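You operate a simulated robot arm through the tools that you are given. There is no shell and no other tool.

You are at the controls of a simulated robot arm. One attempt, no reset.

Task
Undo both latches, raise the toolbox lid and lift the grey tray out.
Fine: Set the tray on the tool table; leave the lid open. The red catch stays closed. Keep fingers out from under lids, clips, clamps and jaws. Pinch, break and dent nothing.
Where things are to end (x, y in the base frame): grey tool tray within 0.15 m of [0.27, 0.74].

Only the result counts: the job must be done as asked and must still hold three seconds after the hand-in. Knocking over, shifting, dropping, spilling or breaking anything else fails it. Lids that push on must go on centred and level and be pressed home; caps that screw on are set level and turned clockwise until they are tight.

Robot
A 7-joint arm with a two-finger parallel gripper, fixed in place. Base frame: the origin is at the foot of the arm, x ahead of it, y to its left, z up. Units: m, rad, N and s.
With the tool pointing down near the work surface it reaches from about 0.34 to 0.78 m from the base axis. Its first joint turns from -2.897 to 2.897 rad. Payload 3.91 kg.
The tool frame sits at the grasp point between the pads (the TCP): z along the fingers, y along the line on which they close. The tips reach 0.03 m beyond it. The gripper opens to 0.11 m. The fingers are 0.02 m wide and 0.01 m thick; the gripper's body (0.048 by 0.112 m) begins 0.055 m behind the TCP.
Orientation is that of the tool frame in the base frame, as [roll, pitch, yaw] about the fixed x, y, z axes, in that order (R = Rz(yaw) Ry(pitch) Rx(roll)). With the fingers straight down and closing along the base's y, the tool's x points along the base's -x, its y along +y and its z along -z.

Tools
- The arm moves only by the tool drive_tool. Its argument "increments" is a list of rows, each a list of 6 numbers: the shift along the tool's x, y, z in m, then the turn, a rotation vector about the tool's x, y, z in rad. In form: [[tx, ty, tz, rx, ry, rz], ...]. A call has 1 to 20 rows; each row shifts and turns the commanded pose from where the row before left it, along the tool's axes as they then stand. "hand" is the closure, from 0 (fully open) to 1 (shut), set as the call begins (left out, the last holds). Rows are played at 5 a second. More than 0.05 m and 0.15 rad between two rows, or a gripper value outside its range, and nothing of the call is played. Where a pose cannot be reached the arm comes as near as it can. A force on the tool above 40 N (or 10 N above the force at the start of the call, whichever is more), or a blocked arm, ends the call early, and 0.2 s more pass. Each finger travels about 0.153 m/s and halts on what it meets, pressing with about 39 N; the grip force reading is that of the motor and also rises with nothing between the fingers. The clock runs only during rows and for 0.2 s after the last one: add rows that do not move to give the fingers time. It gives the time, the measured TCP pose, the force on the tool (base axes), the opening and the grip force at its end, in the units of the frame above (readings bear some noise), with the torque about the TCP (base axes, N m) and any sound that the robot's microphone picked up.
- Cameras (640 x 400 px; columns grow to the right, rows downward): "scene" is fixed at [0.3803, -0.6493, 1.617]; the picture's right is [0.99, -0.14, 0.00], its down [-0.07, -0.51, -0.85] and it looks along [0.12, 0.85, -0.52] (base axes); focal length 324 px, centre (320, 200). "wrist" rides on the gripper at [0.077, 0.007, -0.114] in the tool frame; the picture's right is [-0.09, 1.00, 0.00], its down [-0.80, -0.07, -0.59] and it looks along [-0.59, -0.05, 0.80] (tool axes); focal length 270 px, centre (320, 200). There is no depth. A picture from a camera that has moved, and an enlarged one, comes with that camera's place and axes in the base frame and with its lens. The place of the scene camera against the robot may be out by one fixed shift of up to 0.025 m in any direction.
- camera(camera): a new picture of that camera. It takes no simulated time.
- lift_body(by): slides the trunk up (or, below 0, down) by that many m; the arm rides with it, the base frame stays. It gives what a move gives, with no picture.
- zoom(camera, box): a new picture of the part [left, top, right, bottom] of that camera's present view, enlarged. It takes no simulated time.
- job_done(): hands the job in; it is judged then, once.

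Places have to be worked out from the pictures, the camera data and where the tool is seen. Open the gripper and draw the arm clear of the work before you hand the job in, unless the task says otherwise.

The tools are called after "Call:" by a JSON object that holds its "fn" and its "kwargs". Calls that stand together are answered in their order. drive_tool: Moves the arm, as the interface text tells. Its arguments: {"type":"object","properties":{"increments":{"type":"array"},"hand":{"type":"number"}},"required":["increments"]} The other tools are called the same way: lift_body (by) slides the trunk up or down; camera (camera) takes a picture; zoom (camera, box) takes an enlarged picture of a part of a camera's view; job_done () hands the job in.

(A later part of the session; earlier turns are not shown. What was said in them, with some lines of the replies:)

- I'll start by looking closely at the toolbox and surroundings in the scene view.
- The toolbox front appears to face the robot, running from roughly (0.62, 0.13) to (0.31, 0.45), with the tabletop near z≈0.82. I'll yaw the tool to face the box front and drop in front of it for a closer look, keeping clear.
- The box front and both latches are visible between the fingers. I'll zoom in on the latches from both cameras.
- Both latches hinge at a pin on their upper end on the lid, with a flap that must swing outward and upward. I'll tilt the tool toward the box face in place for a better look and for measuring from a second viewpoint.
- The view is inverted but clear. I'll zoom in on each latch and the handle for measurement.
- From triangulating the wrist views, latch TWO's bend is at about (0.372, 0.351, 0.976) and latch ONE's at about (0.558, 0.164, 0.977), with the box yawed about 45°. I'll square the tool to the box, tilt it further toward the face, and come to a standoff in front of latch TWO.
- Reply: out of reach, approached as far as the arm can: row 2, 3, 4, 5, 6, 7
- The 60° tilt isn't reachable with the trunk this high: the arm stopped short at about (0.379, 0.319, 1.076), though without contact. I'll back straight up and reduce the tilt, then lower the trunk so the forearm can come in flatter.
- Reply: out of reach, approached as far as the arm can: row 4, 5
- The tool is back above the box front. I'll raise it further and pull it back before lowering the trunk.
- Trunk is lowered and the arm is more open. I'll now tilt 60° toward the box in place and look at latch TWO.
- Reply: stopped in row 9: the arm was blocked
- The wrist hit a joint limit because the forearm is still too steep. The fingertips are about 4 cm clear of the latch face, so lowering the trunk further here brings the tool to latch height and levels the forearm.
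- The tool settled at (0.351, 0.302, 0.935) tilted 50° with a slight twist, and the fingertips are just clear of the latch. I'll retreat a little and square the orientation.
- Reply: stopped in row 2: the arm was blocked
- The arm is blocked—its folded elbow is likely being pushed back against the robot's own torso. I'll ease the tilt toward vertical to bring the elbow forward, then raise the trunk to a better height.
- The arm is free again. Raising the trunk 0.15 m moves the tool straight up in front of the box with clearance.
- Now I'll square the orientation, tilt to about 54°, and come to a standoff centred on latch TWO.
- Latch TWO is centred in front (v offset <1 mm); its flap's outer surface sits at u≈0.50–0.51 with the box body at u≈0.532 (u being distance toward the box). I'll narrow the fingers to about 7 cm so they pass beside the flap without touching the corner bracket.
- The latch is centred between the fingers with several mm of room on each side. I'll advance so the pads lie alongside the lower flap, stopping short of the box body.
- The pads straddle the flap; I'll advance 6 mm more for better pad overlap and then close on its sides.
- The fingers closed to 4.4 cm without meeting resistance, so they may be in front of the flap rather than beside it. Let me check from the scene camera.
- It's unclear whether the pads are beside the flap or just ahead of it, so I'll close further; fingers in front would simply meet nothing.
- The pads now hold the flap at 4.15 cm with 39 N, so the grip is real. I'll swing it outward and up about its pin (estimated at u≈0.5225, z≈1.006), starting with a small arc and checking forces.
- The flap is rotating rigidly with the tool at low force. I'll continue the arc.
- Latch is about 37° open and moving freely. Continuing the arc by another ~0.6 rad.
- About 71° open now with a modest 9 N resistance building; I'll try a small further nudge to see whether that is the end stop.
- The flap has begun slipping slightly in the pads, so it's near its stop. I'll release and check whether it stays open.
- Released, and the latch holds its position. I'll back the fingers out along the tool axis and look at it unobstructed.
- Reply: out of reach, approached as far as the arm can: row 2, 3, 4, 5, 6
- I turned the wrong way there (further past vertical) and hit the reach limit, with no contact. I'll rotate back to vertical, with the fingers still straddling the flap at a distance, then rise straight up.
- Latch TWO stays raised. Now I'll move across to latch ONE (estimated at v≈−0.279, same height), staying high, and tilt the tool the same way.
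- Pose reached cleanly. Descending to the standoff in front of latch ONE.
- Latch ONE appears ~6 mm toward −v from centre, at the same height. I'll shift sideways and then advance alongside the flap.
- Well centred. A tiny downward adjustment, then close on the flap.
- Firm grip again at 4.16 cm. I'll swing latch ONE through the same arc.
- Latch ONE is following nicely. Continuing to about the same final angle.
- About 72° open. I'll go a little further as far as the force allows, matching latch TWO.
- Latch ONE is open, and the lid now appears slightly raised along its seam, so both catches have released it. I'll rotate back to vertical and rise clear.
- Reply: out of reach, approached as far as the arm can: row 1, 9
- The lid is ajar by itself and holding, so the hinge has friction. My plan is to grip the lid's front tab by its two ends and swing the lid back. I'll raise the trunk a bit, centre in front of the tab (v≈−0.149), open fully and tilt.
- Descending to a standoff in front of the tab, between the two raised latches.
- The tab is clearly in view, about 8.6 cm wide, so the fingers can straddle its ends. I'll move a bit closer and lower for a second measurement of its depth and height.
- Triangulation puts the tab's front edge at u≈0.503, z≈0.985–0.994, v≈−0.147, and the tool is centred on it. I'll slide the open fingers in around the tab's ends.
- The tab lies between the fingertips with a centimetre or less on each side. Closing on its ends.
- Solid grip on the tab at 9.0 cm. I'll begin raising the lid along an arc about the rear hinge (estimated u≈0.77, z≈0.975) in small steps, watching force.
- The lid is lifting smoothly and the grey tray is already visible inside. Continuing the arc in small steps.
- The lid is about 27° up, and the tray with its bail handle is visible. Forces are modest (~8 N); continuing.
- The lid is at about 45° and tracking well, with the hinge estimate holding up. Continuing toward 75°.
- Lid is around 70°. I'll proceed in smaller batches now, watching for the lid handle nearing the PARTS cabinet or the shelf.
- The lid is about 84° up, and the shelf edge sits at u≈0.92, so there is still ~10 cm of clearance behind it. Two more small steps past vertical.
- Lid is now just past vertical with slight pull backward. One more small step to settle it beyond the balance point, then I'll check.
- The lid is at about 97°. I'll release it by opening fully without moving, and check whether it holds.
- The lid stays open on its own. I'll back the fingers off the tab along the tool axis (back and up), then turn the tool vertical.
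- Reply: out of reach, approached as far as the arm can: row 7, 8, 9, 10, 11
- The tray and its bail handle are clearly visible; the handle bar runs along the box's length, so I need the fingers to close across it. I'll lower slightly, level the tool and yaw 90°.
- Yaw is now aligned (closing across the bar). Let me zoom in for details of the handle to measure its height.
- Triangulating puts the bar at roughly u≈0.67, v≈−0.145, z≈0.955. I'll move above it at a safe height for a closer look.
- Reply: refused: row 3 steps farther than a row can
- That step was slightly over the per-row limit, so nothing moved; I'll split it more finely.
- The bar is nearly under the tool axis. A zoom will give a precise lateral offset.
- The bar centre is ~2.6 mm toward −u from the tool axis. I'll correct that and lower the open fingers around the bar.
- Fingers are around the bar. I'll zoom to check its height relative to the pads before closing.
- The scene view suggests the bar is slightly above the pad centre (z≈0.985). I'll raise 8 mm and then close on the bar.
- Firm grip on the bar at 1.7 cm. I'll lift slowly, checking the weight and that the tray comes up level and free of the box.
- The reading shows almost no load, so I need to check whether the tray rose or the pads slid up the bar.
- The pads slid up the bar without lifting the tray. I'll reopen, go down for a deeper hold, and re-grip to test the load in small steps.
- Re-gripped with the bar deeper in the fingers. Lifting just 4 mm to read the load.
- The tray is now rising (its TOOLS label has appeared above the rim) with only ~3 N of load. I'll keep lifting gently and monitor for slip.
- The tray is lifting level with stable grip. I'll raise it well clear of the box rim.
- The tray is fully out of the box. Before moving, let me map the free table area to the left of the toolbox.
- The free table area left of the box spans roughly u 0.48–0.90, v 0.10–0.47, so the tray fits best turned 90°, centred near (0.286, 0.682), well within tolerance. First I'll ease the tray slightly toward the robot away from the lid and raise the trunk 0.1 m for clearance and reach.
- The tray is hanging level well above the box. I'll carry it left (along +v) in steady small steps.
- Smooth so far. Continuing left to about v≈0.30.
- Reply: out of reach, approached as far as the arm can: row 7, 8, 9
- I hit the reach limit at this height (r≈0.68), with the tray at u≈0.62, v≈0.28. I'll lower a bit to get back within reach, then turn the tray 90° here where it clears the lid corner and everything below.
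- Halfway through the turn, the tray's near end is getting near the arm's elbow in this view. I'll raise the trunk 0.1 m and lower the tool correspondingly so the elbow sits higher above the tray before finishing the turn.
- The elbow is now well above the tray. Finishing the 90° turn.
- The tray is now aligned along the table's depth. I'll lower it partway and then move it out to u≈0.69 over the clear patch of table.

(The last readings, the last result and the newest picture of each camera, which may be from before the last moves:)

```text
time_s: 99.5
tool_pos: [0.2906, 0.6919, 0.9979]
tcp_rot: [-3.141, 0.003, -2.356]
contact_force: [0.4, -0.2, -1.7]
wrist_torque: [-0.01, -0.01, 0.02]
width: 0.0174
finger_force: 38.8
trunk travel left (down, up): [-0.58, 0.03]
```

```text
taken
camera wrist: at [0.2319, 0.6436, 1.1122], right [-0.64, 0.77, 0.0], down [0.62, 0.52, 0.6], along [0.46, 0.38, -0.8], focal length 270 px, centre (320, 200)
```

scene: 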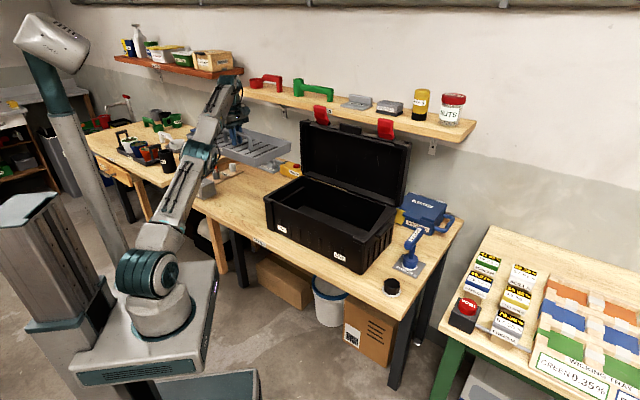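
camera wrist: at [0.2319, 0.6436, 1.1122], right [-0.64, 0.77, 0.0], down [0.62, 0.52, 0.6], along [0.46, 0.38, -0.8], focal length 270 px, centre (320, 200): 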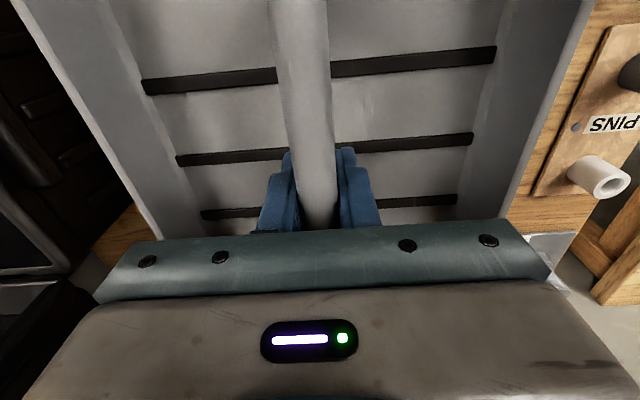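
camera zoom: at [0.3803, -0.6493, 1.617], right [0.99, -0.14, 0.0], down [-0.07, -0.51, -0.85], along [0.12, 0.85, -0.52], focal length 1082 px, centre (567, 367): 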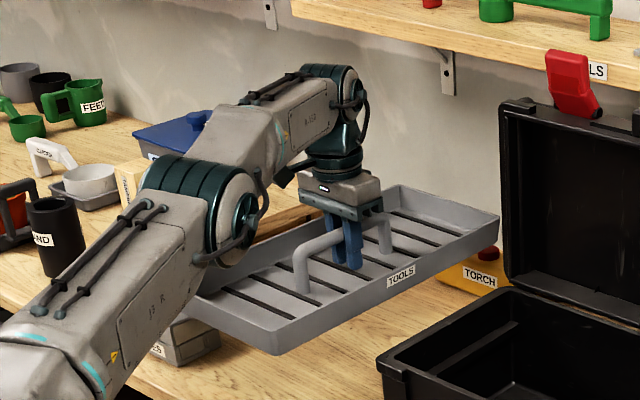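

Clear wood all around beneath the tray (the PINS board is well to its left). Lowering toward the table.

Call:
{"fn": "drive_tool", "kwargs": {"increments": [[0, 0, 0.012, 0, 0, 0], [0, 0, 0.02, 0, 0, 0], [0, 0, 0.02, 0, 0, 0], [0, 0, 0.02, 0, 0, 0], [0, 0, 0.015, 0, 0, 0], [0, 0, 0.01, 0, 0, 0], [0, 0, 0, 0, 0, 0]]}}

Call:
{"fn": "zoom", "kwargs": {"camera": "scene", "box": [170, 110, 330, 210]}}

Call:
{"fn": "camera", "kwargs": {"camera": "wrist"}}

```text
time_s: 101.1
tool_pos: [0.2913, 0.6916, 0.9035]
tcp_rot: [3.14, 0.001, -2.358]
contact_force: [-0.2, 0.4, -3.3]
wrist_torque: [0.0, -0.02, -0.03]
width: 0.0175
finger_force: 38.7
trunk travel left (down, up): [-0.58, 0.03]
```

```text
4.00 times, centred on (250, 160) of scene
camera zoom: at [0.3803, -0.6493, 1.617], right [0.99, -0.14, 0.0], down [-0.07, -0.51, -0.85], along [0.12, 0.85, -0.52], focal length 1298 px, centre (600, 360)
```

zoom: 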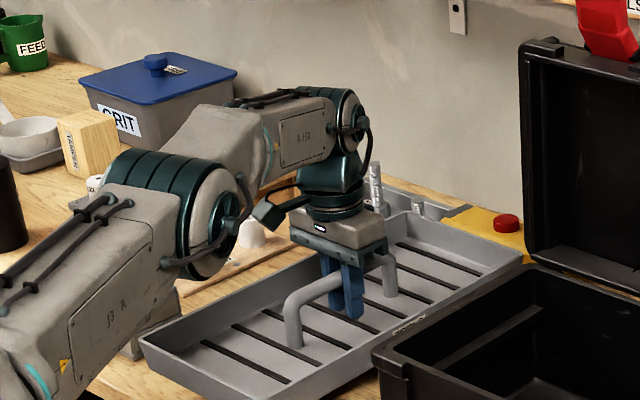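

```text
taken
camera wrist: at [0.2325, 0.6441, 1.0163], right [-0.64, 0.77, 0.0], down [0.62, 0.52, 0.6], along [0.46, 0.38, -0.8], focal length 270 px, centre (320, 200)
```

wrist: 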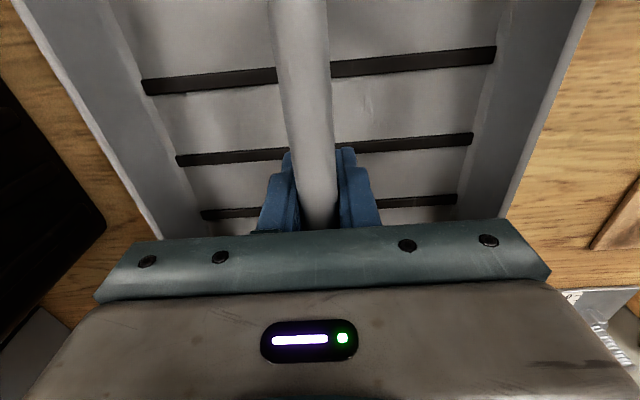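

The tray is about 2–3 cm above the table with clearance on every side. Lowering slowly until I feel contact.

Call:
{"fn": "drive_tool", "kwargs": {"increments": [[0, 0, 0.005, 0, 0, 0], [0, 0, 0.005, 0, 0, 0], [0, 0, 0.005, 0, 0, 0], [0, 0, 0.004, 0, 0, 0], [0, 0, 0, 0, 0, 0]]}}

Call:
{"fn": "drive_tool", "kwargs": {"increments": [[0, 0, 0.003, 0, 0, 0], [0, 0, 0.003, 0, 0, 0], [0, 0, 0, 0, 0, 0]]}}

Call:
{"fn": "zoom", "kwargs": {"camera": "scene", "box": [180, 130, 340, 230]}}

```text
time_s: 102.3
tool_pos: [0.2907, 0.6928, 0.8816]
tcp_rot: [-3.14, 0.002, -2.356]
contact_force: [0.4, 0.8, -2.0]
wrist_torque: [-0.02, -0.01, 0.01]
width: 0.0173
finger_force: 39.2
trunk travel left (down, up): [-0.58, 0.03]
```

```text
time_s: 103.1
tool_pos: [0.2901, 0.6918, 0.8759]
tcp_rot: [-3.141, 0.004, -2.358]
contact_force: [0.2, -0.3, -1.9]
wrist_torque: [0.01, 0.0, -0.02]
width: 0.0173
finger_force: 38.6
trunk travel left (down, up): [-0.58, 0.03]
```

```text
4.00 times, centred on (260, 180) of scene
camera zoom: at [0.3803, -0.6493, 1.617], right [0.99, -0.14, 0.0], down [-0.07, -0.51, -0.85], along [0.12, 0.85, -0.52], focal length 1298 px, centre (560, 280)
```

zoom: 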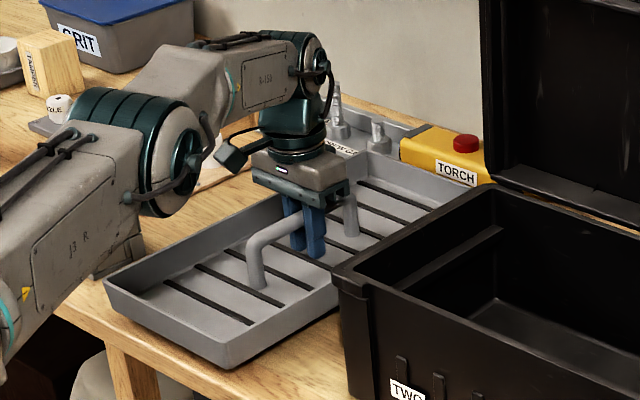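

Still carrying most of the weight, so not yet down. Continuing in 2 mm steps.

Call:
{"fn": "drive_tool", "kwargs": {"increments": [[0, 0, 0.002, 0, 0, 0], [0, 0, 0.002, 0, 0, 0], [0, 0, 0, 0, 0, 0]]}}

Call:
{"fn": "drive_tool", "kwargs": {"increments": [[0, 0, 0.002, 0, 0, 0], [0, 0, 0.002, 0, 0, 0], [0, 0, 0, 0, 0, 0]]}}

Call:
{"fn": "zoom", "kwargs": {"camera": "scene", "box": [190, 165, 290, 228]}}

```text
time_s: 103.9
tool_pos: [0.2914, 0.6917, 0.8721]
tcp_rot: [-3.141, 0.002, -2.355]
contact_force: [-1.3, 0.3, -2.7]
wrist_torque: [0.02, -0.01, 0.02]
width: 0.0172
finger_force: 39.2
trunk travel left (down, up): [-0.58, 0.03]
```

```text
time_s: 104.7
tool_pos: [0.2906, 0.6918, 0.8673]
tcp_rot: [3.141, 0.002, -2.356]
contact_force: [-0.2, -0.5, -2.1]
wrist_torque: [0.03, -0.01, -0.03]
width: 0.0177
finger_force: 39.5
trunk travel left (down, up): [-0.58, 0.03]
```

```text
6.35 times, centred on (240, 196) of scene
camera zoom: at [0.3803, -0.6493, 1.617], right [0.99, -0.14, 0.0], down [-0.07, -0.51, -0.85], along [0.12, 0.85, -0.52], focal length 2060 px, centre (828, 222)
```

zoom: 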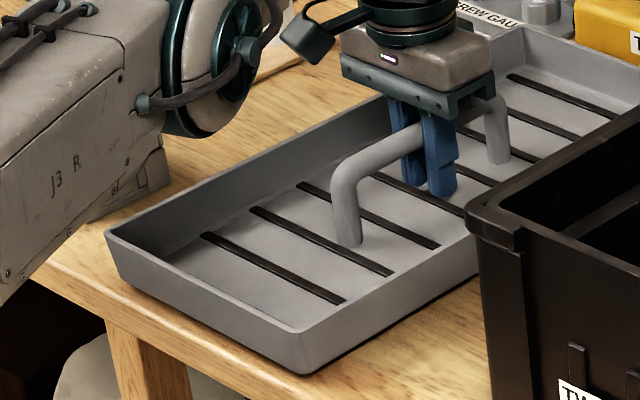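

Still suspended by a few mm per the load reading; continuing down in 2 mm steps.

Call:
{"fn": "drive_tool", "kwargs": {"increments": [[0, 0, 0.002, 0, 0, 0], [0, 0, 0.002, 0, 0, 0], [0, 0, 0, 0, 0, 0]]}}

Call:
{"fn": "drive_tool", "kwargs": {"increments": [[0, 0, 0.002, 0, 0, 0], [0, 0, 0, 0, 0, 0]]}}

Call:
{"fn": "zoom", "kwargs": {"camera": "scene", "box": [190, 165, 290, 228]}}

```text
time_s: 105.5
tool_pos: [0.2917, 0.6913, 0.8655]
tcp_rot: [3.14, 0.003, -2.356]
contact_force: [1.4, 0.9, 3.1]
wrist_torque: [-0.26, 0.28, -0.04]
width: 0.0175
finger_force: 38.8
trunk travel left (down, up): [-0.58, 0.03]
```

```text
time_s: 106.1
tool_pos: [0.2922, 0.6915, 0.8648]
tcp_rot: [3.137, 0.008, -2.356]
contact_force: [3.1, 4.0, 17.3]
wrist_torque: [-0.83, 0.91, -0.04]
width: 0.017
finger_force: 38.9
trunk travel left (down, up): [-0.58, 0.03]
```

```text
6.35 times, centred on (240, 196) of scene
camera zoom: at [0.3803, -0.6493, 1.617], right [0.99, -0.14, 0.0], down [-0.07, -0.51, -0.85], along [0.12, 0.85, -0.52], focal length 2060 px, centre (828, 222)
```

zoom: 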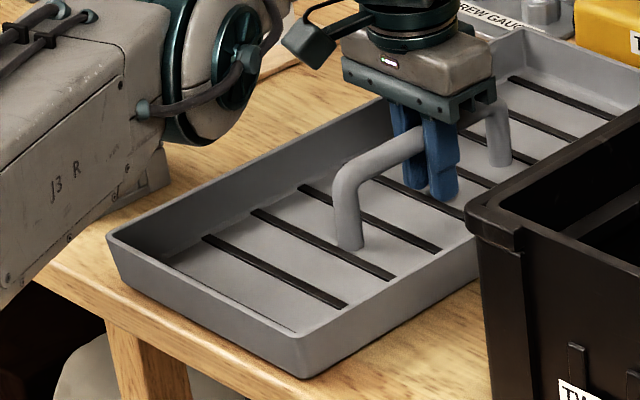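

Contact: 17 N upward, so the tray is on the table. I'll ease back 2 mm to relieve the pressure and then open the fingers slowly.

Call:
{"fn": "drive_tool", "kwargs": {"increments": [[0, 0, -0.002, 0, 0, 0], [0, 0, 0, 0, 0, 0]]}}

Call:
{"fn": "drive_tool", "kwargs": {"increments": [[0, 0, 0, 0, 0, 0], [0, 0, 0, 0, 0, 0]], "hand": 0.6}}

Call:
{"fn": "zoom", "kwargs": {"camera": "scene", "box": [180, 130, 340, 230]}}

```text
time_s: 106.7
tool_pos: [0.2914, 0.6924, 0.8648]
tcp_rot: [-3.14, 0.003, -2.357]
contact_force: [2.0, 3.3, 10.7]
wrist_torque: [0.69, -0.6, 0.04]
width: 0.0174
finger_force: 39.1
trunk travel left (down, up): [-0.58, 0.03]
```

```text
time_s: 107.3
tool_pos: [0.2912, 0.6921, 0.8638]
tcp_rot: [3.14, 0.001, -2.355]
contact_force: [0.6, 0.6, 0.4]
wrist_torque: [0.02, -0.01, 0.03]
width: 0.044
finger_force: 0.0
trunk travel left (down, up): [-0.58, 0.03]
```

```text
4.00 times, centred on (260, 180) of scene
camera zoom: at [0.3803, -0.6493, 1.617], right [0.99, -0.14, 0.0], down [-0.07, -0.51, -0.85], along [0.12, 0.85, -0.52], focal length 1298 px, centre (560, 280)
```

zoom: 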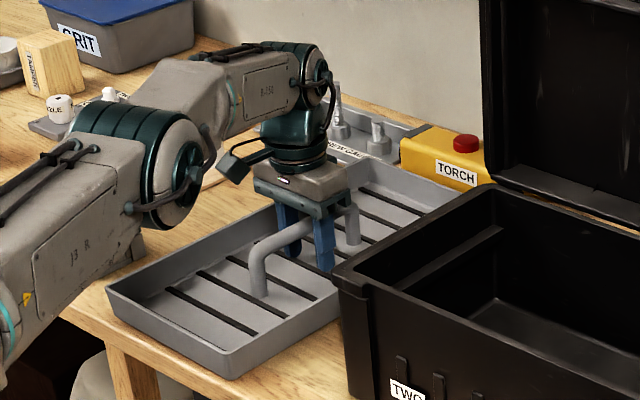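

Released cleanly with no load. Rising straight up off the handle.

Call:
{"fn": "drive_tool", "kwargs": {"increments": [[0, 0, 0, 0, 0, 0], [0, 0, -0.015, 0, 0, 0], [0, 0, -0.03, 0, 0, 0], [0, 0, -0.03, 0, 0, 0], [0, 0, -0.03, 0, 0, 0], [0, 0, -0.03, 0, 0, 0], [0, 0, -0.03, 0, 0, 0], [0, 0, -0.02, 0, 0, 0], [0, 0, 0, 0, 0, 0]], "hand": 0.4}}

Call:
{"fn": "camera", "kwargs": {"camera": "wrist"}}

Call:
{"fn": "camera", "kwargs": {"camera": "scene"}}

```text
time_s: 109.3
tool_pos: [0.2894, 0.6881, 1.0488]
tcp_rot: [-3.141, 0.003, -2.356]
contact_force: [-0.7, 0.2, -0.4]
wrist_torque: [-0.02, -0.01, 0.01]
width: 0.0658
finger_force: 0.0
out of reach, approached as far as the arm can: row 7
trunk travel left (down, up): [-0.58, 0.03]
```

```text
taken
camera wrist: at [0.23, 0.639, 1.1624], right [-0.64, 0.77, 0.0], down [0.62, 0.52, 0.6], along [0.46, 0.38, -0.8], focal length 270 px, centre (320, 200)
```

wrist: 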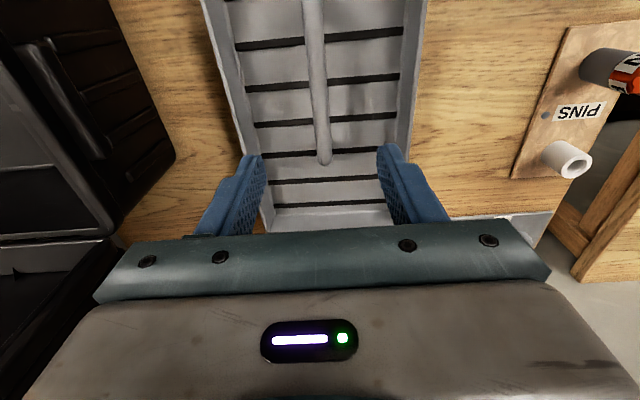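

```text
taken
```

scene: 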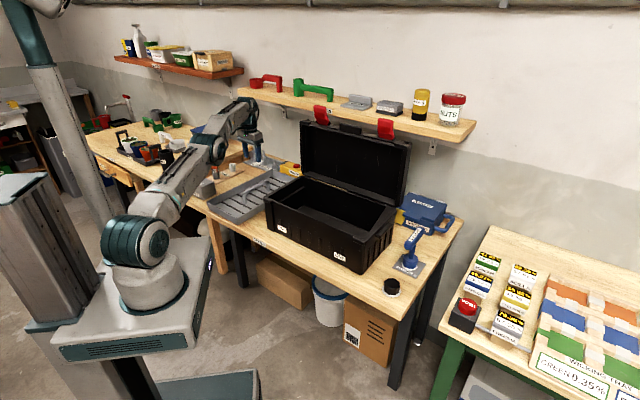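

The tray sits flat on the table. I'll retract the arm up and back toward the robot, away from the work.

Call:
{"fn": "drive_tool", "kwargs": {"increments": [[0.02, 0, -0.01, 0, 0, 0], [0.025, 0, -0.015, 0, 0, 0], [0.025, 0, -0.02, 0, 0, 0], [0.025, 0, -0.02, 0, 0, 0], [0.025, 0, -0.02, 0, 0, 0], [0.025, 0, -0.02, 0, 0, 0], [0.025, 0, -0.02, 0, 0, 0], [0.02, 0, -0.02, 0, 0, 0], [0, 0, 0, 0, 0, 0]], "hand": 0}}

Call:
{"fn": "camera", "kwargs": {"camera": "scene"}}

Call:
{"fn": "zoom", "kwargs": {"camera": "scene", "box": [240, 100, 440, 300]}}

Call:
{"fn": "camera", "kwargs": {"camera": "wrist"}}

```text
time_s: 111.3
tool_pos: [0.1538, 0.5536, 1.1932]
tcp_rot: [3.141, 0.001, -2.355]
contact_force: [-0.5, -0.8, 0.1]
wrist_torque: [0.0, -0.03, 0.01]
width: 0.1099
finger_force: 0.1
trunk travel left (down, up): [-0.58, 0.03]
```

```text
taken
```

scene: 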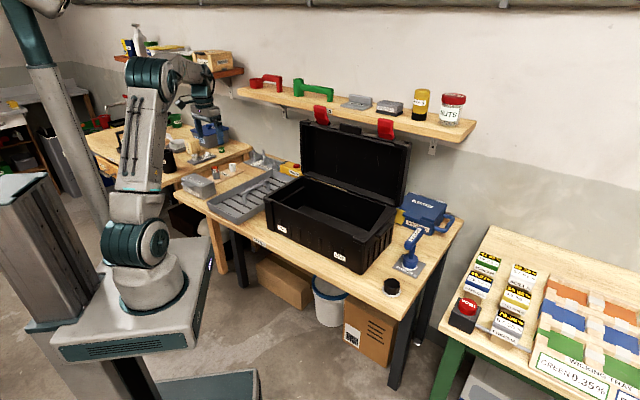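

```text
2.00 times, centred on (340, 200) of scene
camera zoom: at [0.3803, -0.6493, 1.617], right [0.99, -0.14, 0.0], down [-0.07, -0.51, -0.85], along [0.12, 0.85, -0.52], focal length 649 px, centre (280, 200)
```

zoom: 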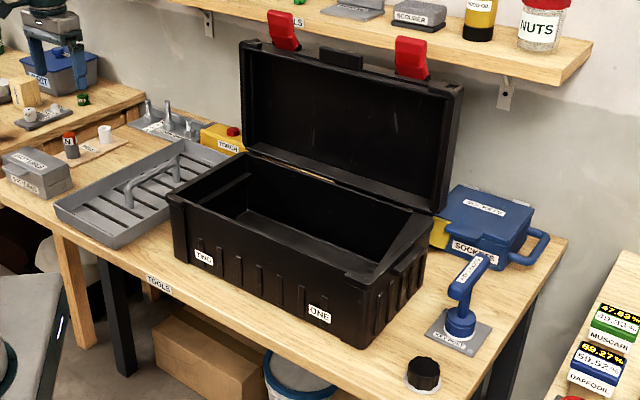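

```text
taken
camera wrist: at [0.0949, 0.5041, 1.3074], right [-0.64, 0.77, 0.0], down [0.62, 0.52, 0.6], along [0.46, 0.38, -0.8], focal length 270 px, centre (320, 200)
```

wrist: 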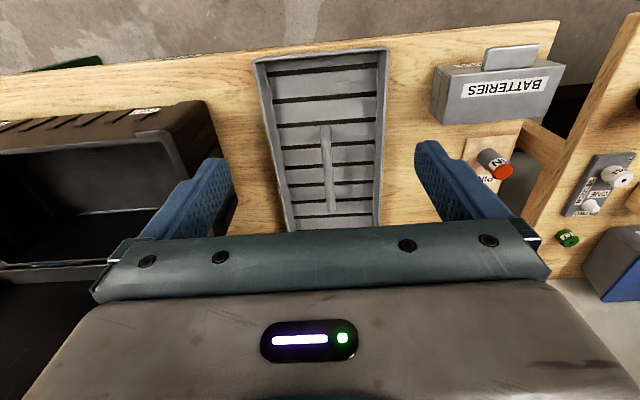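

Everything looks right: both latches up, lid standing open, and the tray flat on the table at about (0.286, 0.687) with clear space around it. I'll pull the arm a little further up and away and do one last check.

Call:
{"fn": "drive_tool", "kwargs": {"increments": [[0.02, -0.01, -0.025, 0, 0, 0], [0.02, -0.01, -0.025, 0, 0, 0], [0.02, -0.01, -0.025, 0, 0, 0], [0.01, -0.01, -0.02, 0, 0, 0], [0, 0, 0, 0, 0, 0], [0, 0, 0, 0, 0, 0]]}}

Call:
{"fn": "zoom", "kwargs": {"camera": "scene", "box": [170, 90, 470, 290]}}

```text
time_s: 112.7
tool_pos: [0.1342, 0.4739, 1.2879]
tcp_rot: [3.141, 0.002, -2.356]
contact_force: [0.1, 0.7, 0.7]
wrist_torque: [-0.01, -0.01, 0.0]
width: 0.11
finger_force: 0.1
trunk travel left (down, up): [-0.58, 0.03]
```

```text
2.00 times, centred on (320, 190) of scene
camera zoom: at [0.3803, -0.6493, 1.617], right [0.99, -0.14, 0.0], down [-0.07, -0.51, -0.85], along [0.12, 0.85, -0.52], focal length 649 px, centre (320, 220)
```

zoom: 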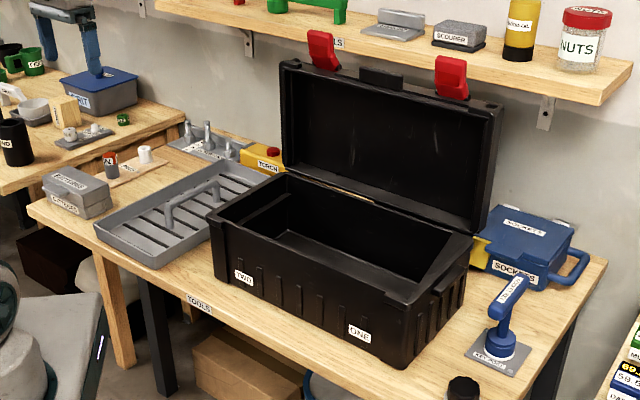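

The picture shows the lid open and steady with both latches undone, and the tray on the tool table touching nothing else. The gripper is open and the arm is clear, so I'm handing in.

Call:
{"fn": "job_done", "kwargs": {}}

```text
The job is handed in.
```

I undid both latches, opened the lid and set the grey tray on the tool table, then handed the job in.

- **Latches:** both flaps are swung up and have stayed open.
- **Lid:** it stands at about 97°, just past vertical, and held for more than 45 seconds after I let go.
- **Tray:** it sits flat at roughly (0.286, 0.687), about 0.055 m from the target point. I turned it 90° so it fits between the toolbox and the BATTERIES box without touching either.
- **Arm:** the gripper is open and drawn up clear of the work.

- **Red catch:** I never identified one other than the two red latches themselves. I touched nothing red apart from those latches.
- **PARTS cabinet:** it is hidden behind the open lid in the final pictures, so I could not look at it directly. The forces as the lid went back showed no push from behind, so I believe the lid is clear of it.
- **First tray lift:** on the first try the pads slid up the handle bar without moving the tray. I gripped deeper and it came out level.
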